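You operate a simulated robot arm through the tools that you are given. There is no shell and no other tool.

You are at the controls of a simulated robot arm. One attempt, no reset.

JOB
Put things in order on the clear part of the fitting bench. At the end: the silver pipe connector with an orange band stands where the green gap gauge stood; the gold valve stands where the teal drain can (marked "water") stood; the teal drain can stands on top of the white roll of wrap; the green gap gauge stands where the gold valve stood; whatever was shut is shut again. Leave all else as you found it, and nothing knocked over.

Only the result counts: the job must be done as asked and must still hold three seconds after the hand-in. Knocking over, shifting, dropping, spilling or breaking anything else fails it.

ROBOT AND FRAMES
A 7-joint arm with a two-finger parallel gripper, fixed in place. Base frame: the origin is at the foot of the arm, x ahead of it, y to its left, z up; the work surface is at about z = 850. Units: mm, rad, N and s.
With the tool pointing down near the work surface it reaches from about 100 to 640 mm from the base axis. Its first joint turns from -1.152 to 1.152 rad. Payload 1.57 kg.
Tool frame: the origin (TCP) lies between the finger pads and is the grasp point; the fingertips stand 30 mm ahead of it; z points along the fingers, y is the line along which they close. The gripper opens to 80 mm. The fingers are 17 mm wide and 12 mm thick; the gripper's body (40 by 82 mm) begins 80 mm behind the TCP.
Orientation is told as [roll, pitch, yaw] about the base's x, y, z axes, in that order, counted from this pose: with the fingers straight down and closing along the base's y, the tool's x points along the base's -x, its y along +y and its z along -z.

CONTROLS
- The arm moves only by the tool apply_moves. Its argument "commands" is a list of rows, each a list of 7 numbers: the finger opening in mm, from 0 to 80, then the shift along the tool's x, y, z in mm, then the turn, a rotation vector about the tool's x, y, z in rad. In form: [[gripper, x, y, z, wx, wy, wz], ...]. A call has 1 to 20 rows; each row shifts and turns the commanded pose from where the row before left it, along the tool's axes as they then stand. Each row takes 0.2 s and may step no farther than 50 mm and 0.15 rad from the row before; otherwise, or with a gripper value out of range, the whole call is refused. Where a pose cannot be reached the arm comes as near as it can. A force on the tool above 40 N (or 10 N above the force at the start of the call, whichever is more), or a blocked arm, ends the call early, and 0.2 s more pass. Each finger travels about 72 mm/s and halts on what it meets, pressing with about 33 N; the grip force reading is that of the motor and also rises with nothing between the fingers. The clock runs only during rows and for 0.2 s after the last one: add rows that do not move to give the fingers time. It gives the time, the measured TCP pose, the force on the tool (base axes), the opening and the grip force at its end, in the units of the frame above (readings bear some noise), with the torque about the TCP (base axes, N m) and any sound that the robot's microphone picked up, and new pictures: "show" is both (left out), scene, wrist or none.
- Cameras (640 x 400 px; columns grow to the right, rows downward): "scene" is fixed at [50.8, 424.5, 1433.1]; the picture's right is [-0.83, -0.56, 0.00], its down [-0.27, 0.40, -0.88] and it looks along [0.49, -0.73, -0.48] (base axes); focal length 323 px, centre (320, 200). "wrist" rides on the gripper at [72, -7, -122] in the tool frame; the picture's right is [0.09, 1.00, 0.00], its down [-0.84, 0.08, -0.54] and it looks along [-0.54, 0.05, 0.84] (tool axes); focal length 238 px, centre (320, 200). There is no depth. A picture from a camera that has moved, and an enlarged one, comes with that camera's place and axes in the base frame and with its lens.
- inspect(camera, box): a new picture of the part [left, top, right, bottom] of that camera's present view, enlarged. The clock stands still meanwhile.
- job_done(): hands the job in; it is judged then, once.

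Nothing tells you positions but the pictures and the camera data. Unless the task says otherwise, let go and move clear before handing in.

The tools are called after "Call:" as name(argument=value, ...) on one line, values as JSON. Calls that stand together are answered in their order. apply_moves: Moves the arm, as the interface text tells. Its arguments: {"type":"object","properties":{"commands":{"type":"array"},"show":{"type":"string","enum":["both","scene","wrist","none"]}},"required":["commands"]} The other tools are called the same way: inspect (camera, box) takes an enlarged picture of a part of a camera's view; job_done () hands the job in.

At the start:

```text
t: 0.0
eef_pos: [275.6, -303.9, 1178.1]
tcp_rot: [-0.001, 0.0, -0.001]
force: [-0.8, -0.3, -0.3]
moment: [0.01, -0.02, 0.0]
grip_width: 80.1
gripper_force: 0.2
```

scene: 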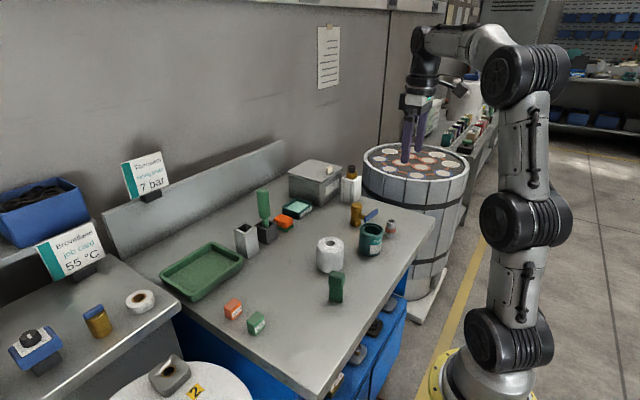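
wrist: 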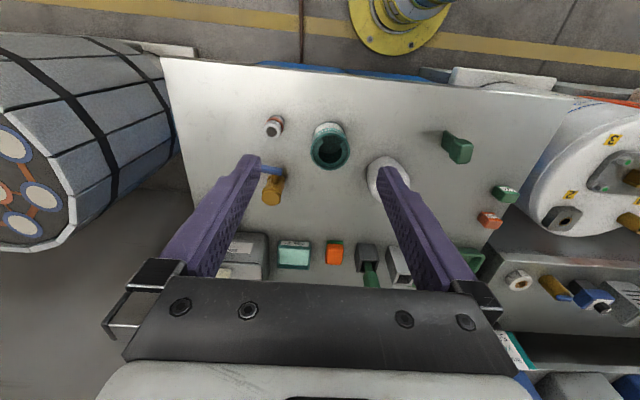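

I see a bench with the gold valve, teal can, white roll, green gauge and a small silver connector with an orange band near the robot. I'll zoom in first to locate things precisely.

Call:
inspect(camera="scene", box=[280, 150, 440, 310])

Call:
inspect(camera="wrist", box=[160, 60, 580, 320])

Call:
inspect(camera="scene", box=[150, 150, 350, 350])

```text
2.50 times, centred on (360, 230) of scene
camera zoom: at [50.8, 424.5, 1433.1], right [-0.83, -0.56, 0.0], down [-0.27, 0.4, -0.88], along [0.49, -0.73, -0.48], focal length 807 px, centre (220, 125)
```

zoom: 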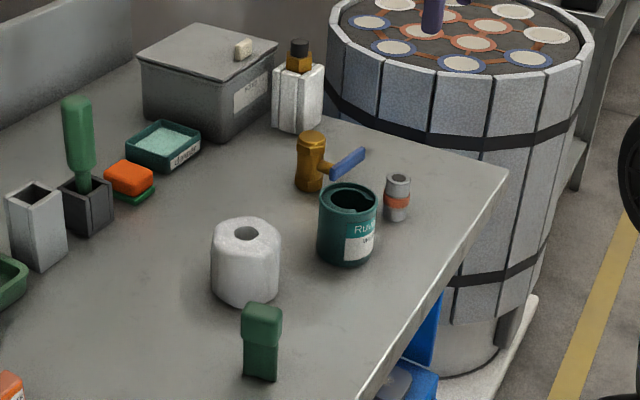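

```text
1.52 times, centred on (370, 190) of wrist
camera zoom: at [202.1, -309.6, 1298.9], right [-0.09, 1.0, 0.0], down [0.84, 0.08, 0.54], along [0.54, 0.05, -0.84], focal length 363 px, centre (244, 215)
```

zoom: 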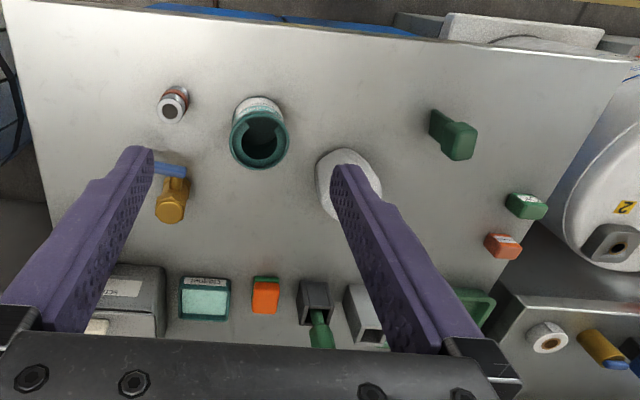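

```text
2.00 times, centred on (250, 250) of scene
camera zoom: at [50.8, 424.5, 1433.1], right [-0.83, -0.56, 0.0], down [-0.27, 0.4, -0.88], along [0.49, -0.73, -0.48], focal length 646 px, centre (460, 100)
```

zoom: 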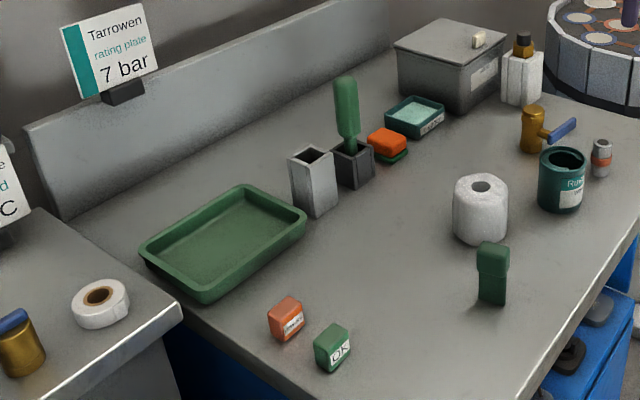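

The bench items look clear of each other: connector ≈(334,-394), can ≈(351,-290), valve ≈(455,-391), roll ≈(417,-170), gauge ≈(335,-69). The order can→roll, valve→can spot, gauge→valve spot, connector→gauge spot needs no buffer; I'll move in above the can to refine the positions.

Call:
apply_moves(commands=[[80, -15, 3, 20, 0, 0, 0], [80, -15, 3, 20, 0, 0, 0], [80, -15, 3, 20, 0, 0, 0], [80, -15, 3, 20, 0, 0, 0], [80, -15, 2, 20, 0, 0, 0], [80, 0, 0, 0, 0, 0, 0]], show="wrist")

```text
t: 1.4
eef_pos: [349.7, -289.8, 1078.4]
tcp_rot: [0.001, 0.001, 0.001]
force: [-0.5, 0.4, 0.2]
moment: [-0.03, -0.01, 0.0]
grip_width: 79.9
gripper_force: 0.2
camera wrist: at [277.7, -295.6, 1198.9], right [-0.09, 1.0, 0.0], down [0.84, 0.08, 0.54], along [0.54, 0.05, -0.84], focal length 238 px, centre (320, 200)
```

wrist: 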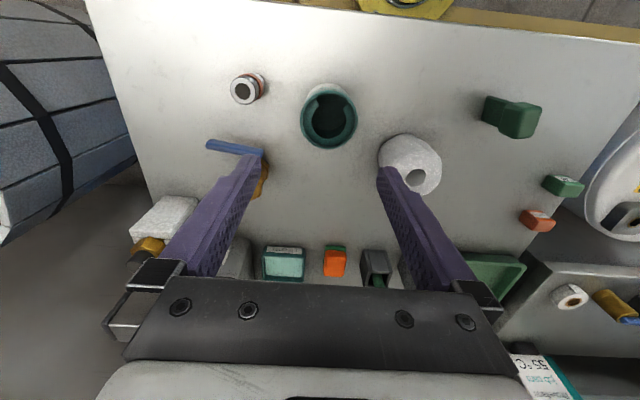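

Call:
inspect(camera="wrist", box=[190, 50, 470, 225])

Call:
inspect(camera="scene", box=[310, 180, 410, 310])

```text
2.29 times, centred on (330, 138) of wrist
camera zoom: at [277.7, -295.6, 1198.9], right [-0.09, 1.0, 0.0], down [0.84, 0.08, 0.54], along [0.54, 0.05, -0.84], focal length 545 px, centre (297, 343)
```

zoom: 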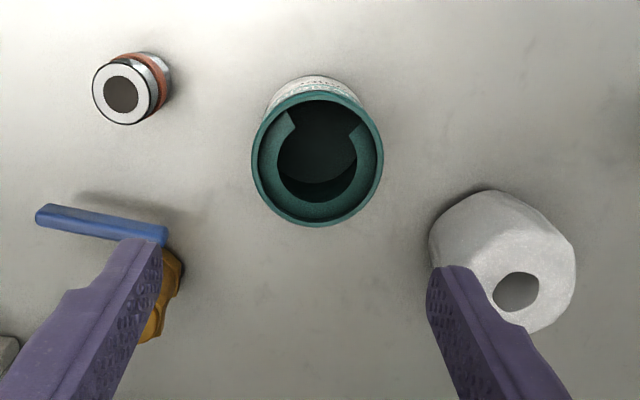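

```text
3.08 times, centred on (360, 245) of scene
camera zoom: at [50.8, 424.5, 1433.1], right [-0.83, -0.56, 0.0], down [-0.27, 0.4, -0.88], along [0.49, -0.73, -0.48], focal length 993 px, centre (197, 62)
```

zoom: 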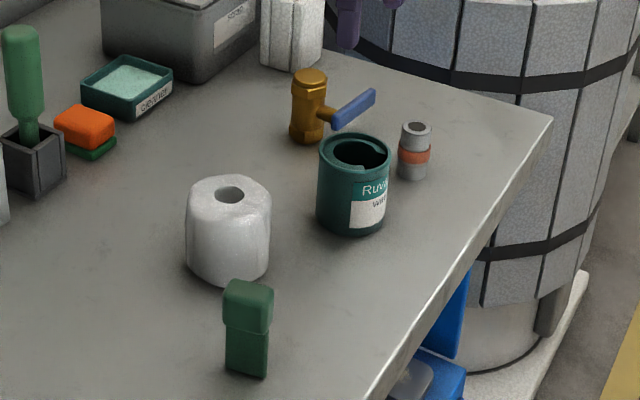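

The can holds some liquid, so I'll handle it gently. The wrist view puts its rim at about (345,-281), so I'll lower to just above the rim and check the alignment.

Call:
apply_moves(commands=[[80, 2, 4, 30, 0, 0, 0], [80, 2, 4, 30, 0, 0, 0], [80, 0, 1, 28, 0, 0, 0], [80, 0, 0, 0, 0, 0, 0]], show="both")

Call:
inspect(camera="wrist", box=[200, 40, 440, 190])

Call:
inspect(camera="scene", box=[320, 170, 420, 270])

```text
t: 2.4
eef_pos: [345.6, -280.5, 989.8]
tcp_rot: [0.0, -0.001, -0.001]
force: [0.2, 0.7, 0.4]
moment: [0.0, -0.01, 0.01]
grip_width: 80.3
gripper_force: 0.2
camera wrist: at [272.8, -286.3, 1110.4], right [-0.09, 1.0, 0.0], down [0.84, 0.08, 0.54], along [0.54, 0.05, -0.84], focal length 238 px, centre (320, 200)
```

scene: 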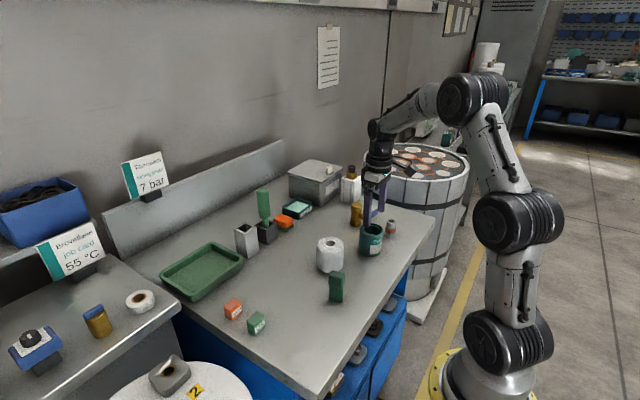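
wrist: 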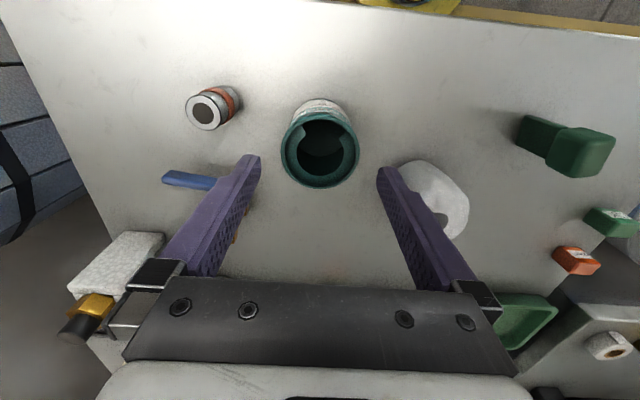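

```text
2.67 times, centred on (320, 115) of wrist
camera zoom: at [272.8, -286.3, 1110.4], right [-0.09, 1.0, 0.0], down [0.84, 0.08, 0.54], along [0.54, 0.05, -0.84], focal length 636 px, centre (320, 427)
```

zoom: 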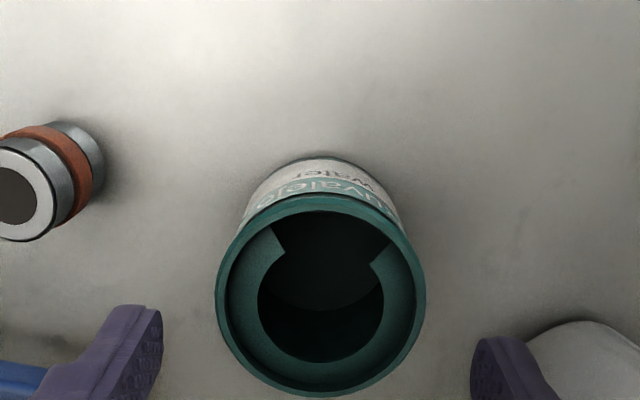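

```text
4.00 times, centred on (370, 220) of scene
camera zoom: at [50.8, 424.5, 1433.1], right [-0.83, -0.56, 0.0], down [-0.27, 0.4, -0.88], along [0.49, -0.73, -0.48], focal length 1291 px, centre (120, 120)
```

zoom: 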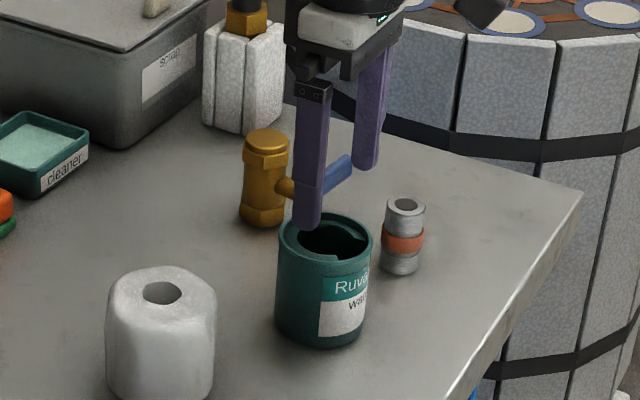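

The fingers straddle the can with even margins. I'll descend to mid-height, close and check the grip.

Call:
apply_moves(commands=[[80, 0, 0, 30, 0, 0, 0], [80, 0, 0, 30, 0, 0, 0], [80, 0, 0, 25, 0, 0, 0], [80, 0, 0, 12, 0, 0, 0], [80, 0, 0, 0, 0, 0, 0]], show="both")

Call:
inspect(camera="scene", box=[320, 170, 420, 270])

```text
t: 3.6
eef_pos: [347.6, -280.2, 892.6]
tcp_rot: [-0.002, 0.002, 0.002]
force: [-0.4, -0.4, 0.4]
moment: [0.0, 0.0, 0.01]
grip_width: 79.8
gripper_force: 0.2
camera wrist: at [272.9, -286.2, 1014.0], right [-0.09, 1.0, 0.0], down [0.84, 0.08, 0.54], along [0.54, 0.05, -0.84], focal length 238 px, centre (320, 200)
```

scene: 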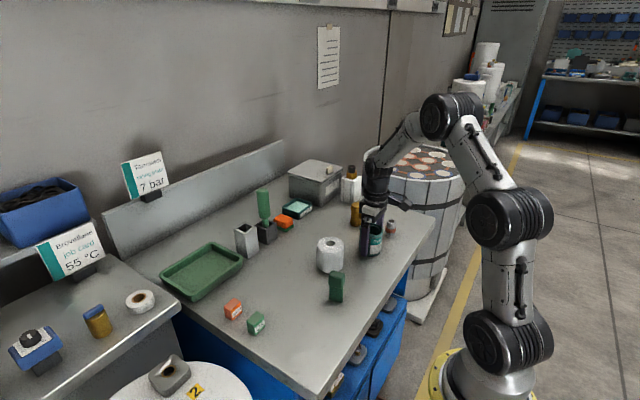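
wrist: 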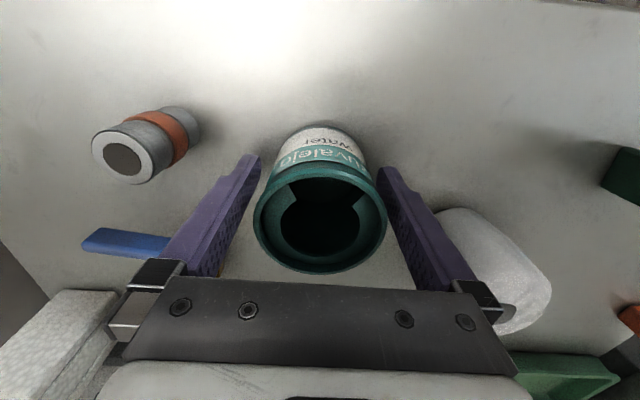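

```text
4.00 times, centred on (370, 220) of scene
camera zoom: at [50.8, 424.4, 1433.1], right [-0.83, -0.56, 0.0], down [-0.27, 0.4, -0.88], along [0.49, -0.73, -0.48], focal length 1291 px, centre (120, 120)
```

zoom: 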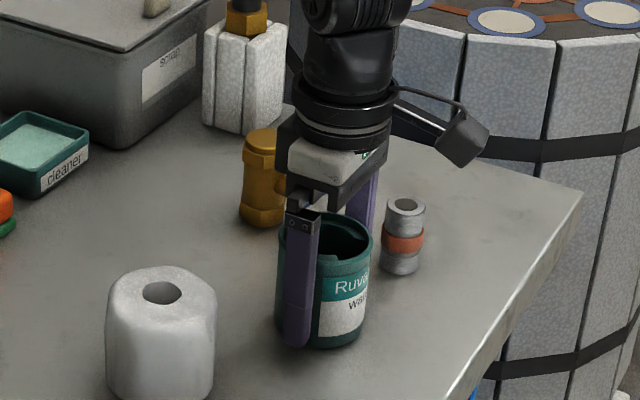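

The can sits between the fingers. Closing now.

Call:
apply_moves(commands=[[68, 1, 0, 0, 0, 0, 0], [58, 0, 0, 0, 0, 0, 0], [50, 0, 0, 0, 0, 0, 0], [50, 0, 0, 0, 0, 0, 0]], show="wrist")

```text
t: 4.6
eef_pos: [345.3, -279.9, 892.7]
tcp_rot: [0.0, -0.001, 0.0]
force: [-0.8, 1.0, 0.3]
moment: [0.08, -0.02, 0.02]
grip_width: 62.9
gripper_force: 33.2
camera wrist: at [272.0, -286.4, 1014.4], right [-0.09, 1.0, 0.0], down [0.84, 0.08, 0.54], along [0.54, 0.05, -0.84], focal length 238 px, centre (320, 200)
```

wrist: 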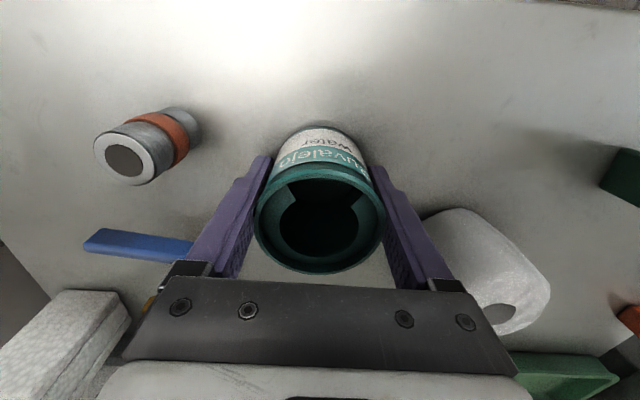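

The can is gripped at 62.9 mm. I'll lift it straight up smoothly and look again to fix the roll's location.

Call:
apply_moves(commands=[[50, 0, 0, -6, 0, 0, 0], [50, 0, 0, -12, 0, 0, 0], [50, 0, 0, -18, 0, 0, 0], [50, 0, 0, -22, 0, 0, 0], [50, 0, 0, -22, 0, 0, 0], [50, 0, 0, -18, 0, 0, 0], [50, 0, 0, -14, 0, 0, 0], [50, 0, 0, -8, 0, 0, 0], [50, 0, 0, 0, 0, 0, 0]], show="both")

Call:
inspect(camera="scene", box=[290, 140, 430, 310])

Call:
inspect(camera="wrist", box=[240, 60, 540, 260])

```text
t: 6.6
eef_pos: [344.7, -281.5, 1013.2]
tcp_rot: [0.0, 0.0, 0.0]
force: [0.0, -0.3, -0.7]
moment: [0.0, 0.01, 0.01]
grip_width: 63.0
gripper_force: 32.6
camera wrist: at [272.2, -287.0, 1134.1], right [-0.09, 1.0, 0.0], down [0.84, 0.08, 0.54], along [0.54, 0.05, -0.84], focal length 238 px, centre (320, 200)
```

scene: 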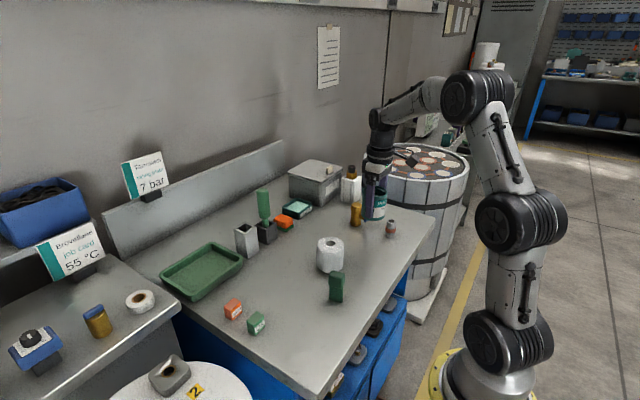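
wrist: 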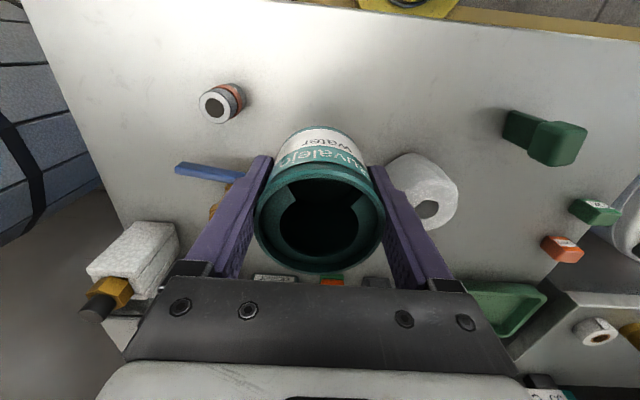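

```text
2.35 times, centred on (360, 225) of scene
camera zoom: at [50.8, 424.4, 1433.1], right [-0.83, -0.56, 0.0], down [-0.27, 0.4, -0.88], along [0.49, -0.73, -0.48], focal length 759 px, centre (226, 141)
```

zoom: 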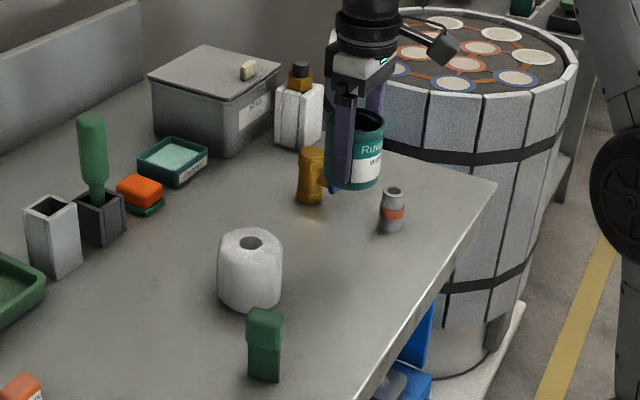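

```text
2.00 times, centred on (390, 160) of wrist
camera zoom: at [272.2, -287.0, 1134.1], right [-0.09, 1.0, 0.0], down [0.84, 0.08, 0.54], along [0.54, 0.05, -0.84], focal length 477 px, centre (180, 280)
```

zoom: 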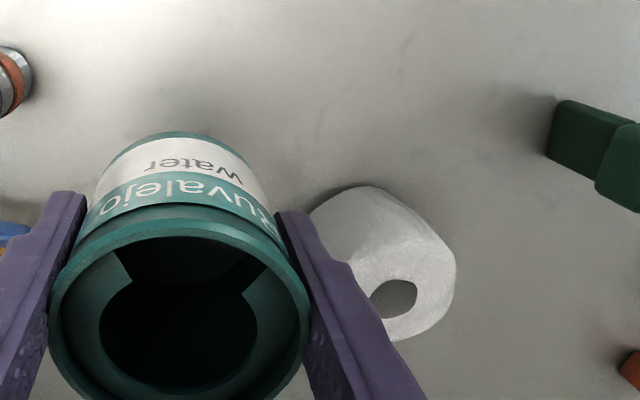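

The can is lifted cleanly. I put the roll's top at about (408,-160, z≈926), so I'll carry the can level to above it and check.

Call:
apply_moves(commands=[[50, -3, 5, -5, 0, 0, 0], [50, -6, 11, -5, 0, 0, 0], [50, -9, 17, 0, 0, 0, 0], [50, -10, 20, 0, 0, 0, 0], [50, -10, 20, 0, 0, 0, 0], [50, -10, 19, 0, 0, 0, 0], [50, -8, 15, 0, 0, 0, 0], [50, -5, 9, 0, 0, 0, 0], [50, -2, 4, 0, 0, 0, 0], [50, 0, 0, 0, 0, 0, 0]], show="both")

Call:
inspect(camera="scene", box=[280, 180, 380, 310])

Call:
inspect(camera="wrist", box=[220, 60, 420, 210])

```text
t: 8.8
eef_pos: [407.2, -161.4, 1022.9]
tcp_rot: [0.001, 0.001, 0.0]
force: [-0.3, 0.0, -1.3]
moment: [0.03, 0.02, -0.05]
grip_width: 63.0
gripper_force: 33.0
camera wrist: at [335.3, -166.4, 1144.1], right [-0.09, 1.0, 0.0], down [0.84, 0.08, 0.54], along [0.54, 0.05, -0.84], focal length 238 px, centre (320, 200)
```

scene: 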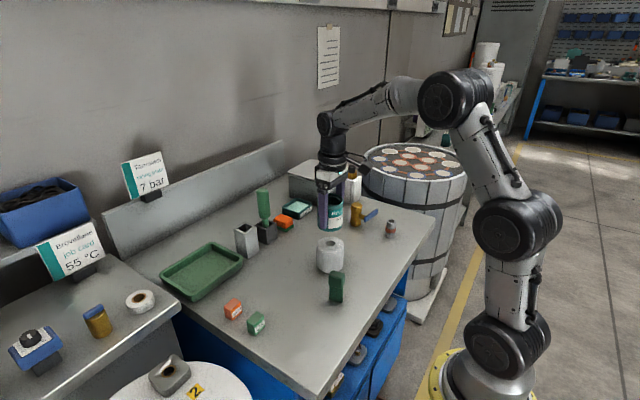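
wrist: 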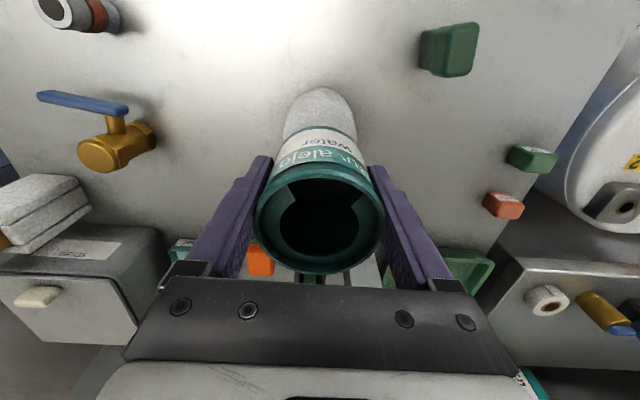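

```text
3.08 times, centred on (330, 245) of scene
camera zoom: at [50.8, 424.4, 1433.1], right [-0.83, -0.56, 0.0], down [-0.27, 0.4, -0.88], along [0.49, -0.73, -0.48], focal length 993 px, centre (289, 62)
```

zoom: 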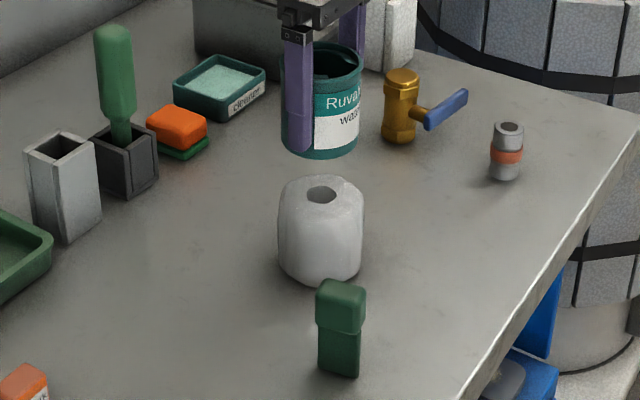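

```text
2.67 times, centred on (320, 135) of wrist
camera zoom: at [335.3, -166.4, 1144.1], right [-0.09, 1.0, 0.0], down [0.84, 0.08, 0.54], along [0.54, 0.05, -0.84], focal length 636 px, centre (320, 373)
```

zoom: 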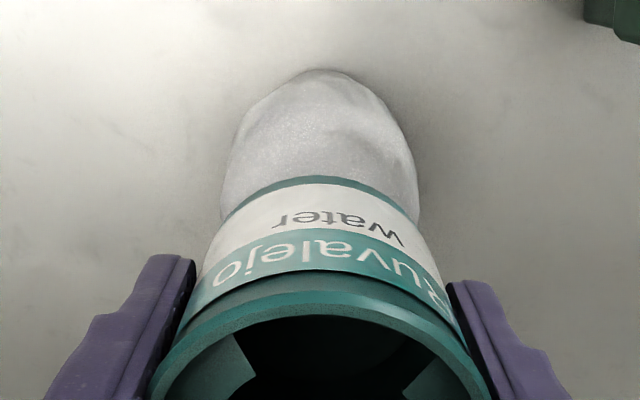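

The can is laterally centred over the roll in both views. I'll lower it close and then feel for contact.

Call:
apply_moves(commands=[[50, -1, 1, 8, 0, 0, 0], [50, 0, 0, 12, 0, 0, 0], [50, 0, 0, 12, 0, 0, 0], [50, 0, 0, 8, 0, 0, 0], [50, 0, 0, 4, 0, 0, 0], [50, 0, 0, 0, 0, 0, 0]], show="both")

Call:
inspect(camera="scene", box=[280, 180, 380, 310])

```text
t: 10.2
eef_pos: [408.9, -159.7, 978.8]
tcp_rot: [0.001, 0.0, 0.0]
force: [-0.2, -0.2, -0.3]
moment: [-0.04, 0.04, 0.0]
grip_width: 63.1
gripper_force: 32.6
camera wrist: at [336.0, -165.5, 1099.6], right [-0.09, 1.0, 0.0], down [0.84, 0.08, 0.54], along [0.54, 0.05, -0.84], focal length 238 px, centre (320, 200)
```

scene: 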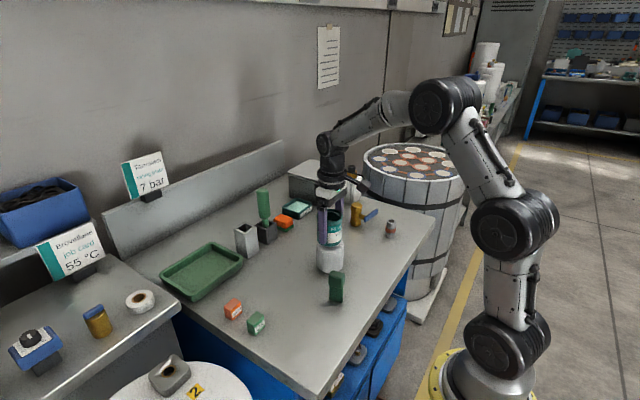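
wrist: 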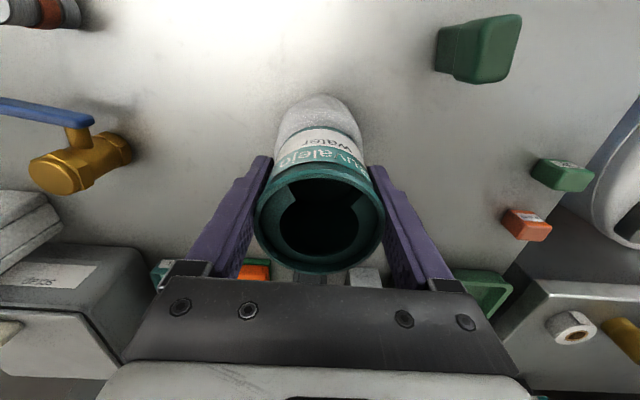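

```text
3.08 times, centred on (330, 245) of scene
camera zoom: at [50.8, 424.4, 1433.1], right [-0.83, -0.56, 0.0], down [-0.27, 0.4, -0.88], along [0.49, -0.73, -0.48], focal length 993 px, centre (289, 62)
```

zoom: 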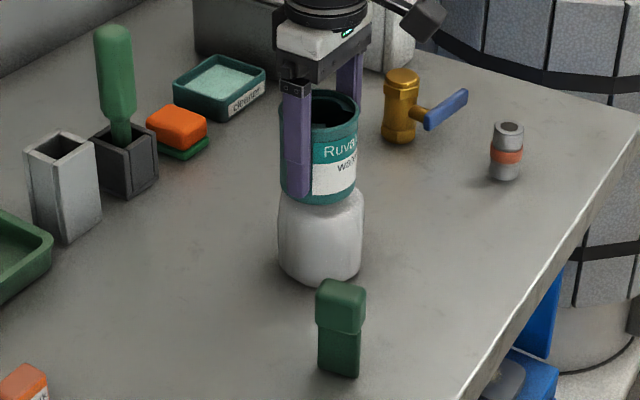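

About 10 mm to go by the scene view. I'll lower in small steps and watch the force.

Call:
apply_moves(commands=[[50, 1, -1, 2, 0, 0, 0], [50, 0, 0, 2, 0, 0, 0], [50, 0, 0, 2, 0, 0, 0], [50, 0, 0, 0, 0, 0, 0]], show="none")

Call:
apply_moves(commands=[[50, 0, 0, 1, 0, 0, 0], [50, 0, 0, 1, 0, 0, 0], [50, 0, 0, 0, 0, 0, 0]], show="none")

Call:
inspect(camera="scene", box=[300, 190, 360, 280])

```text
t: 11.2
eef_pos: [407.3, -160.2, 973.6]
tcp_rot: [0.0, -0.001, 0.001]
force: [-0.6, 0.1, -0.6]
moment: [0.0, -0.01, -0.02]
grip_width: 63.0
gripper_force: 33.1
```

```text
t: 12.0
eef_pos: [408.6, -161.0, 971.1]
tcp_rot: [0.0, -0.001, 0.001]
force: [-0.3, -0.2, -0.3]
moment: [0.0, 0.02, -0.01]
grip_width: 62.9
gripper_force: 33.0
```

```text
4.44 times, centred on (330, 235) of scene
camera zoom: at [50.8, 424.4, 1433.1], right [-0.83, -0.56, 0.0], down [-0.27, 0.4, -0.88], along [0.49, -0.73, -0.48], focal length 1434 px, centre (276, 44)
```

zoom: 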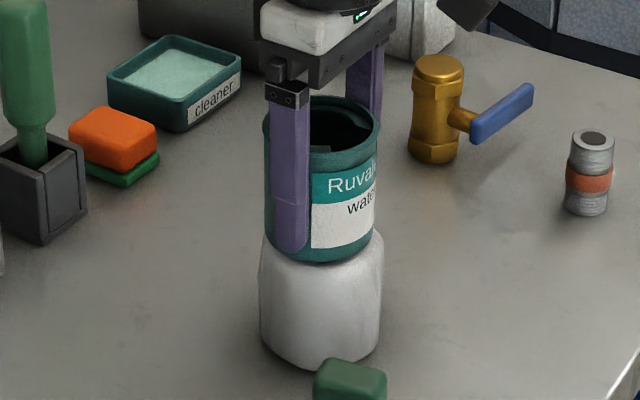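

No contact yet. I'll keep stepping down.

Call:
apply_moves(commands=[[50, 0, 0, 1, 0, 0, 0], [50, 0, 0, 1, 0, 0, 0], [50, 0, 0, 0, 0, 0, 0]], show="none")

Call:
apply_moves(commands=[[50, 0, 0, 1, 0, 0, 0], [50, 0, 0, 1, 0, 0, 0], [50, 0, 0, 0, 0, 0, 0]], show="scene")

Call:
inspect(camera="scene", box=[300, 190, 360, 280])

```text
t: 12.8
eef_pos: [407.4, -160.4, 969.0]
tcp_rot: [0.0, 0.001, 0.0]
force: [-0.7, -0.8, -1.1]
moment: [-0.01, 0.02, 0.03]
grip_width: 63.2
gripper_force: 32.7
```

```text
t: 13.6
eef_pos: [408.9, -160.6, 967.6]
tcp_rot: [-0.002, -0.002, 0.002]
force: [-1.5, 1.8, 10.2]
moment: [0.01, 0.22, 0.0]
grip_width: 63.0
gripper_force: 33.1
```

scene: 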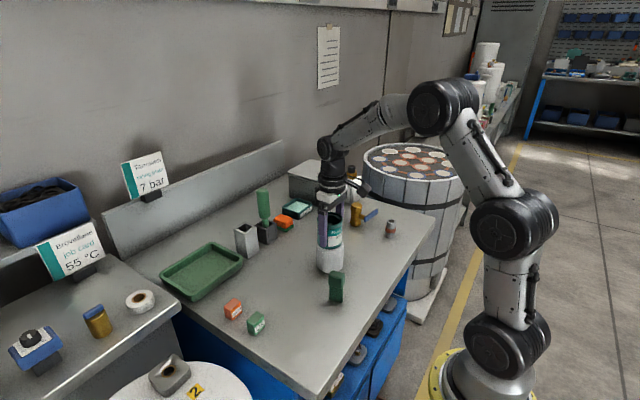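

```text
4.44 times, centred on (330, 235) of scene
camera zoom: at [50.6, 424.5, 1433.0], right [-0.83, -0.56, 0.0], down [-0.27, 0.4, -0.88], along [0.49, -0.73, -0.48], focal length 1434 px, centre (276, 44)
```

zoom: 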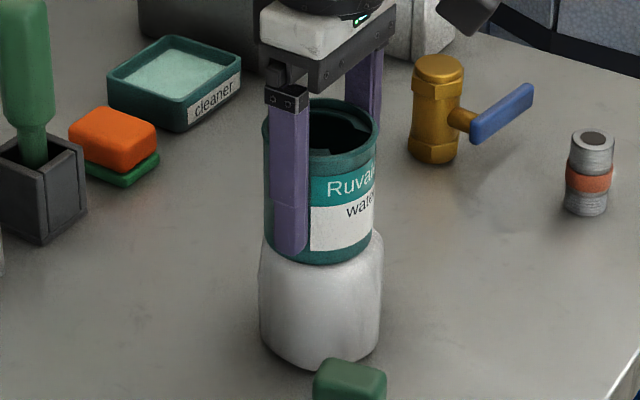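

The can is in contact with the roll top (≈925) and centred. I'll ease off the pressure slightly and release gently.

Call:
apply_moves(commands=[[50, 0, 0, -0.6, 0, 0, 0], [50, 0, 0, 0, 0, 0, 0], [64, 0, 0, 0, 0, 0, 0], [67, 0, 0, 0, 0, 0, 0], [72, 0, 0, 0, 0, 0, 0], [80, 0, 0, 0, 0, 0, 0], [80, 0, 0, 0, 0, 0, 0]], show="both")

Call:
inspect(camera="scene", box=[300, 190, 360, 280])

```text
t: 15.2
eef_pos: [408.8, -160.8, 966.8]
tcp_rot: [0.001, 0.001, 0.001]
force: [-0.3, -0.3, 0.6]
moment: [-0.04, 0.0, -0.02]
grip_width: 80.1
gripper_force: 0.0
camera wrist: at [335.1, -166.5, 1088.6], right [-0.09, 1.0, 0.0], down [0.84, 0.08, 0.54], along [0.54, 0.05, -0.84], focal length 238 px, centre (320, 200)
```

scene: 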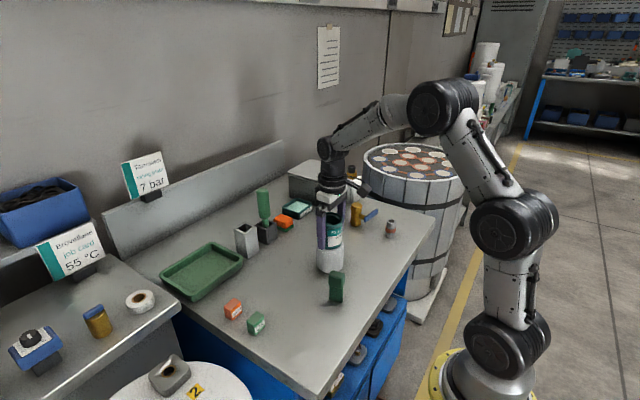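
wrist: 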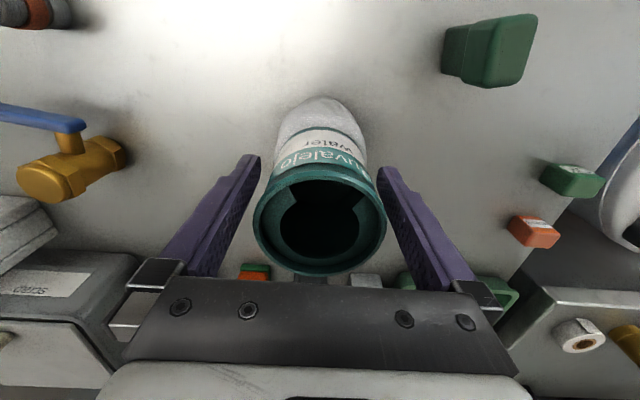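

```text
4.44 times, centred on (330, 235) of scene
camera zoom: at [50.8, 424.5, 1433.1], right [-0.83, -0.56, 0.0], down [-0.27, 0.4, -0.88], along [0.49, -0.73, -0.48], focal length 1434 px, centre (276, 44)
```

zoom: 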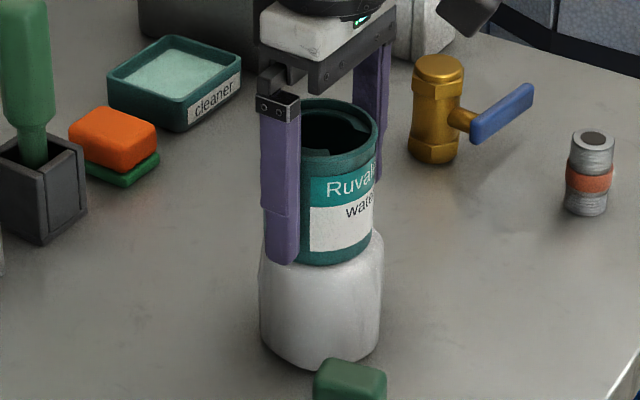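

The can stands steadily on the roll. I'll rise clear and go over to the valve for a close look.

Call:
apply_moves(commands=[[80, 0, 0, -15, 0, 0, 0], [80, 0, 0, -25, 0, 0, 0], [80, 0, 0, -30, 0, 0, 0], [80, 0, 0, -30, 0, 0, 0], [80, 0, -20, 0, 0, 0, 0], [80, -5, -35, 0, 0, 0, 0], [80, -5, -40, 0, 0, 0, 0], [80, -5, -40, 0, 0, 0, 0], [80, -5, -40, 0, 0, 0, 0], [80, -5, -35, 0, 0, 0, 0], [80, 0, -20, 0, 0, 0, 0], [80, 0, 0, 0, 0, 0, 0]], show="both")

Call:
inspect(camera="wrist", box=[220, 30, 440, 210])

Call:
inspect(camera="scene", box=[300, 160, 420, 280])

```text
t: 17.8
eef_pos: [433.5, -390.4, 1068.0]
tcp_rot: [0.001, 0.0, 0.0]
force: [1.0, 0.4, -0.7]
moment: [0.02, 0.03, 0.01]
grip_width: 80.2
gripper_force: 0.0
camera wrist: at [360.5, -396.7, 1188.6], right [-0.09, 1.0, 0.0], down [0.84, 0.08, 0.54], along [0.54, 0.05, -0.84], focal length 238 px, centre (320, 200)
```

scene: 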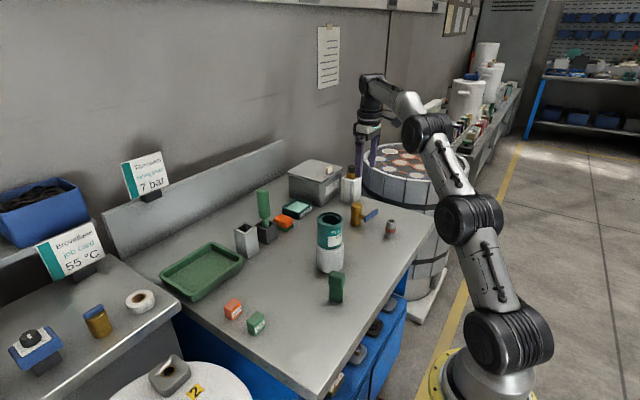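
wrist: 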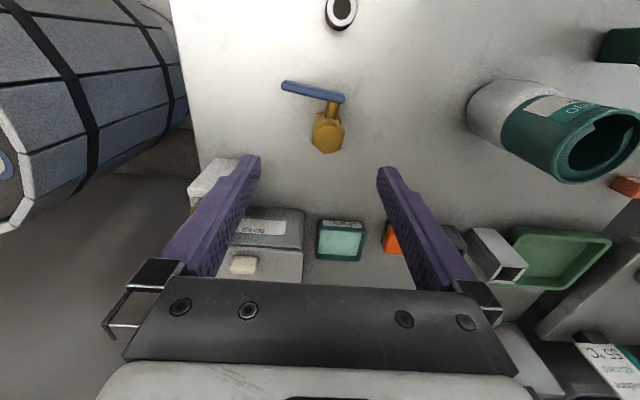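

```text
2.22 times, centred on (330, 120) of wrist
camera zoom: at [360.5, -396.7, 1188.6], right [-0.09, 1.0, 0.0], down [0.84, 0.08, 0.54], along [0.54, 0.05, -0.84], focal length 530 px, centre (298, 378)
```

zoom: 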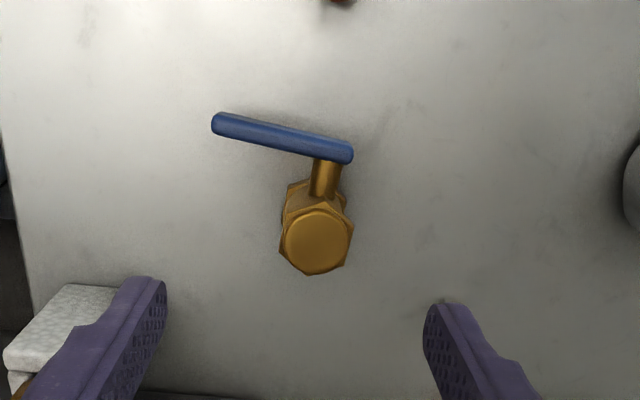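

```text
3.33 times, centred on (360, 220) of scene
camera zoom: at [50.8, 424.4, 1433.1], right [-0.83, -0.56, 0.0], down [-0.27, 0.4, -0.88], along [0.49, -0.73, -0.48], focal length 1076 px, centre (187, 133)
```

zoom: 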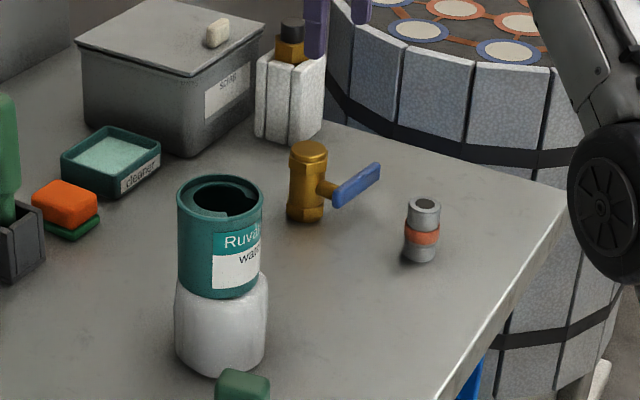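

The valve stands upright at about (447,-380), its stem toward the robot and turned about 7°. I'll centre over it, turn the wrist to match, and check closer.

Call:
apply_moves(commands=[[80, -7, 5, 20, 0, 0, 0], [80, -6.4, 4.9, 25, 0, 0, 0], [80, 0, 0, 20, 0, 0, 0.06], [80, 0, 0, 10, 0, 0, 0.06], [80, 0, 0, 0, 0, 0, 0]], show="both")

Call:
inspect(camera="wrist", box=[220, 60, 420, 200])

Call:
inspect(camera="scene", box=[310, 150, 410, 250])

```text
t: 19.0
eef_pos: [447.3, -381.0, 992.0]
tcp_rot: [0.0, 0.001, -0.121]
force: [0.8, -0.6, 0.0]
moment: [-0.02, 0.02, -0.03]
grip_width: 80.0
gripper_force: 0.0
camera wrist: at [373.9, -377.9, 1113.0], right [0.03, 1.0, 0.0], down [0.84, -0.02, 0.54], along [0.54, -0.02, -0.84], focal length 238 px, centre (320, 200)
```

scene: 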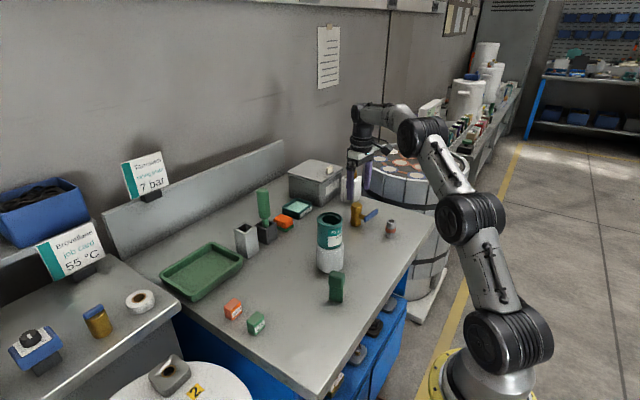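
wrist: 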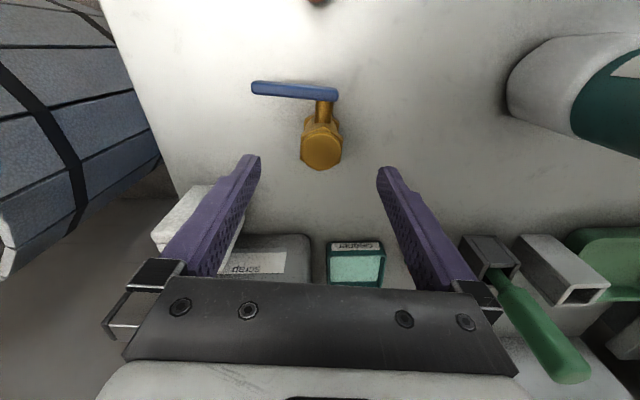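

```text
2.86 times, centred on (320, 130) of wrist
camera zoom: at [373.9, -377.9, 1113.0], right [0.03, 1.0, 0.0], down [0.84, -0.02, 0.54], along [0.54, -0.02, -0.84], focal length 681 px, centre (320, 400)
```

zoom: 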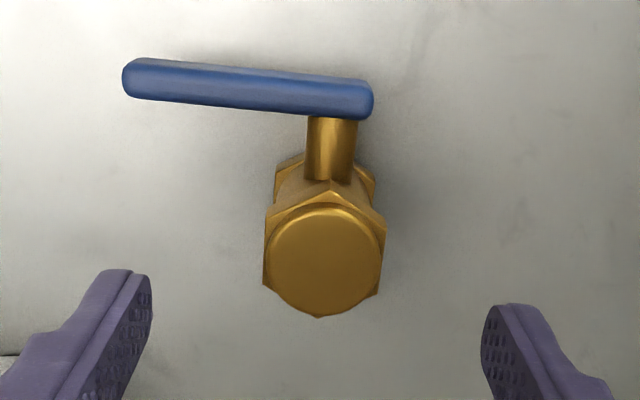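

```text
4.00 times, centred on (360, 200) of scene
camera zoom: at [50.8, 424.5, 1433.1], right [-0.83, -0.56, 0.0], down [-0.27, 0.4, -0.88], along [0.49, -0.73, -0.48], focal length 1291 px, centre (160, 200)
```

zoom: 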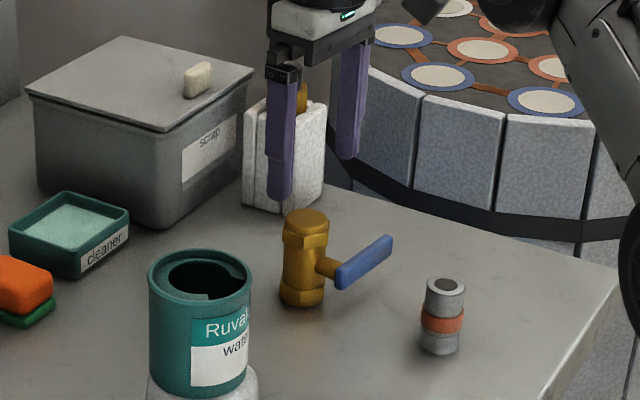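

The wrist is aligned with the valve's flats and centred. I'll descend around it.

Call:
apply_moves(commands=[[80, 0, 0, 25, 0, 0, 0], [80, 0, 0, 30, 0, 0, 0], [80, 0, 0, 25, 0, 0, 0], [80, 0, 0, 17, 0, 0, 0], [80, 0, 0, 0, 0, 0, 0]], show="both")

Call:
inspect(camera="scene", box=[310, 150, 410, 250])

```text
t: 20.2
eef_pos: [447.8, -382.2, 895.0]
tcp_rot: [0.001, 0.001, -0.12]
force: [0.7, -0.9, -0.6]
moment: [0.0, 0.05, -0.01]
grip_width: 80.2
gripper_force: 0.0
camera wrist: at [372.7, -378.5, 1016.4], right [0.03, 1.0, 0.0], down [0.84, -0.02, 0.54], along [0.54, -0.02, -0.84], focal length 238 px, centre (320, 200)
```

scene: 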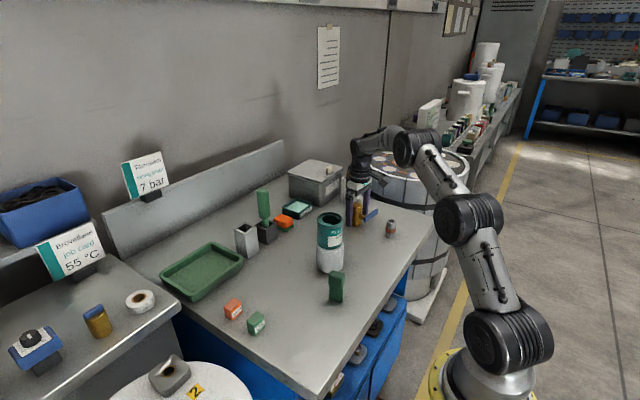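
wrist: 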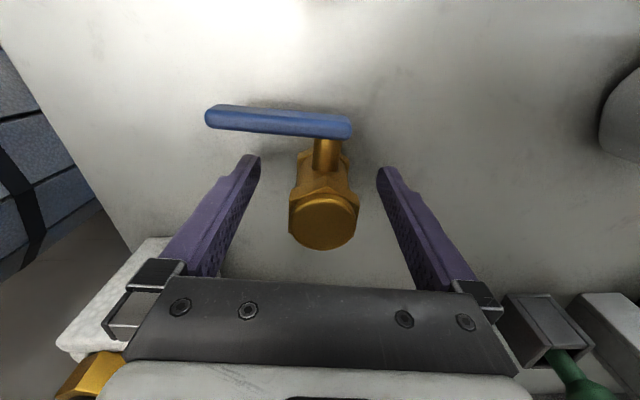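

```text
4.00 times, centred on (360, 200) of scene
camera zoom: at [50.8, 424.5, 1433.1], right [-0.83, -0.56, 0.0], down [-0.27, 0.4, -0.88], along [0.49, -0.73, -0.48], focal length 1291 px, centre (160, 200)
```

zoom: 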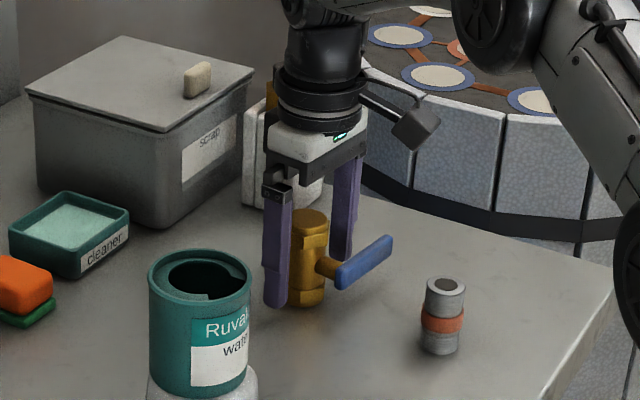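

Centred; closing on the valve body.

Call:
apply_moves(commands=[[66, 0, 1, 0, 0, 0, 0], [52, 0, 0, 0, 0, 0, 0], [42, 0, 0, 0, 0, 0, 0], [34, 0, 0, 0, 0, 0, 0], [24, 0, 0, 0, 0, 0, 0], [24, 0, 0, 0, 0, 0, 0]], show="both")

Call:
inspect(camera="scene", box=[310, 150, 410, 250])

```text
t: 21.6
eef_pos: [445.6, -379.3, 895.5]
tcp_rot: [0.001, -0.001, -0.12]
force: [0.2, 0.2, 0.1]
moment: [-0.04, -0.01, 0.04]
grip_width: 33.2
gripper_force: 33.5
camera wrist: at [373.1, -377.4, 1016.4], right [0.03, 1.0, 0.0], down [0.84, -0.02, 0.54], along [0.54, -0.02, -0.84], focal length 238 px, centre (320, 200)
```

scene: 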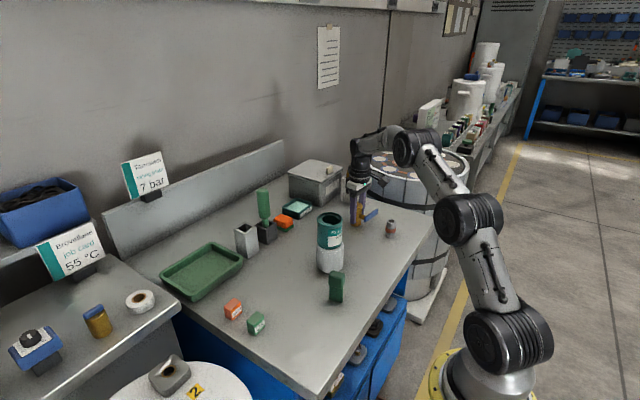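
wrist: 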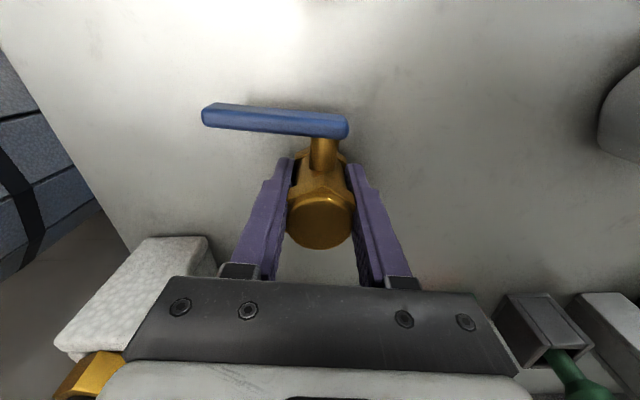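

```text
4.00 times, centred on (360, 200) of scene
camera zoom: at [50.8, 424.4, 1433.1], right [-0.83, -0.56, 0.0], down [-0.27, 0.4, -0.88], along [0.49, -0.73, -0.48], focal length 1291 px, centre (160, 200)
```

zoom: 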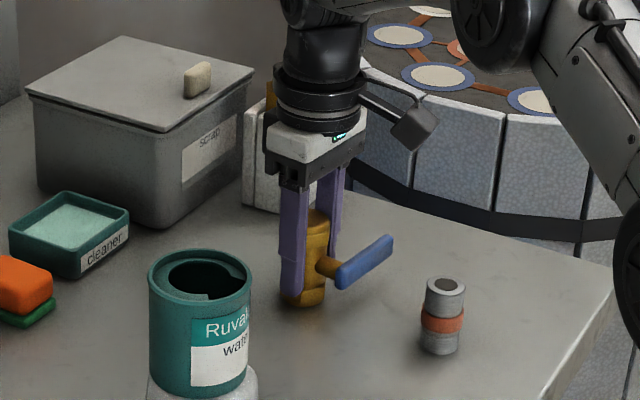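

The valve is gripped (33 mm). I'll lift it, carry it to the can's former spot (345.5,-280.5), keeping high over the connector.

Call:
apply_moves(commands=[[24, 0, 0, -8, 0, 0, 0], [24, 0, 0, -16, 0, 0, 0], [24, 0, 0, -22, 0, 0, 0], [24, 0, 0, -20, 0, 0, 0], [24, 0, 0, -14, 0, 0, 0], [24, 0, 0, 0, 0, 0, 0]], show="both")

Call:
inspect(camera="scene", box=[310, 150, 410, 250])

```text
t: 23.0
eef_pos: [447.9, -380.1, 975.1]
tcp_rot: [0.0, 0.0, -0.12]
force: [0.8, -0.3, -2.2]
moment: [0.01, 0.01, -0.02]
grip_width: 33.2
gripper_force: 33.3
camera wrist: at [373.0, -377.3, 1096.3], right [0.03, 1.0, 0.0], down [0.84, -0.02, 0.54], along [0.54, -0.01, -0.84], focal length 238 px, centre (320, 200)
```

scene: 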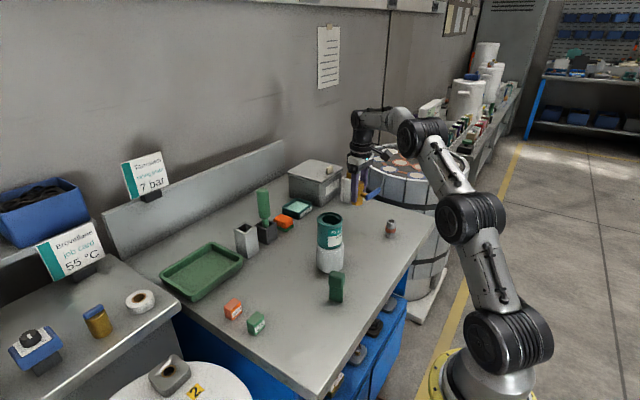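
wrist: 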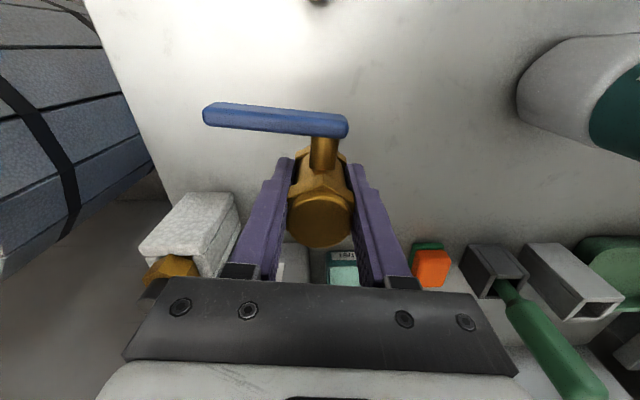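

```text
4.00 times, centred on (360, 200) of scene
camera zoom: at [50.9, 424.4, 1433.1], right [-0.83, -0.56, 0.0], down [-0.27, 0.4, -0.88], along [0.49, -0.73, -0.48], focal length 1291 px, centre (160, 200)
```

zoom: 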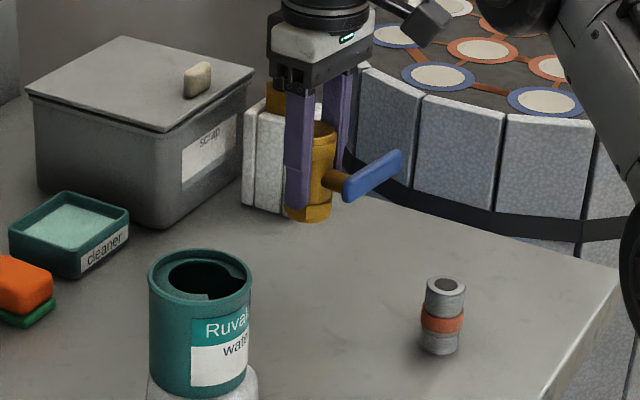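

The valve is lifted clean. Carrying it over to the can's old spot.

Call:
apply_moves(commands=[[24, 6.8, 5.1, 0, 0, 0, 0], [24, 13.5, 10.3, 0, 0, 0, 0], [24, 20.3, 15.4, 0, 0, 0, 0], [24, 24.8, 18.8, 0, 0, 0, 0], [24, 22.5, 17.1, 0, 0, 0, 0], [24, 15.8, 12.0, 0, 0, 0, 0], [24, 9.0, 6.9, 0, 0, 0, 0], [24, 0, 0, 0, 0, 0, 0]], show="both")

Call:
inspect(camera="scene", box=[310, 170, 410, 270])

```text
t: 24.8
eef_pos: [344.3, -280.4, 975.0]
tcp_rot: [0.001, 0.0, -0.122]
force: [0.0, -0.2, -2.8]
moment: [0.0, -0.02, -0.01]
grip_width: 33.2
gripper_force: 33.5
camera wrist: at [271.3, -278.3, 1096.3], right [0.03, 1.0, 0.0], down [0.84, -0.02, 0.54], along [0.54, -0.02, -0.84], focal length 238 px, centre (320, 200)
```

scene: 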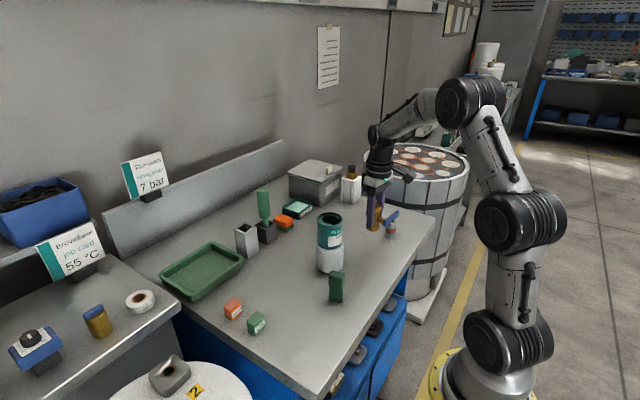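
wrist: 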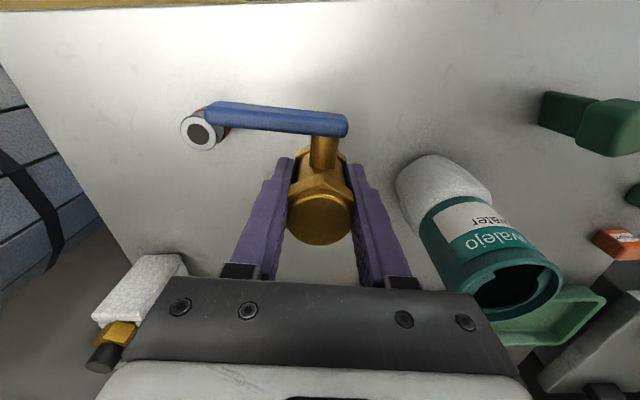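

```text
4.00 times, centred on (360, 220) of scene
camera zoom: at [50.9, 424.4, 1433.1], right [-0.83, -0.56, 0.0], down [-0.27, 0.4, -0.88], along [0.49, -0.73, -0.48], focal length 1291 px, centre (160, 120)
```

zoom: 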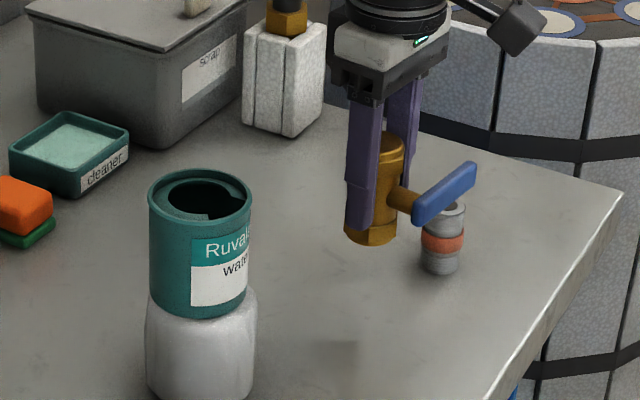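

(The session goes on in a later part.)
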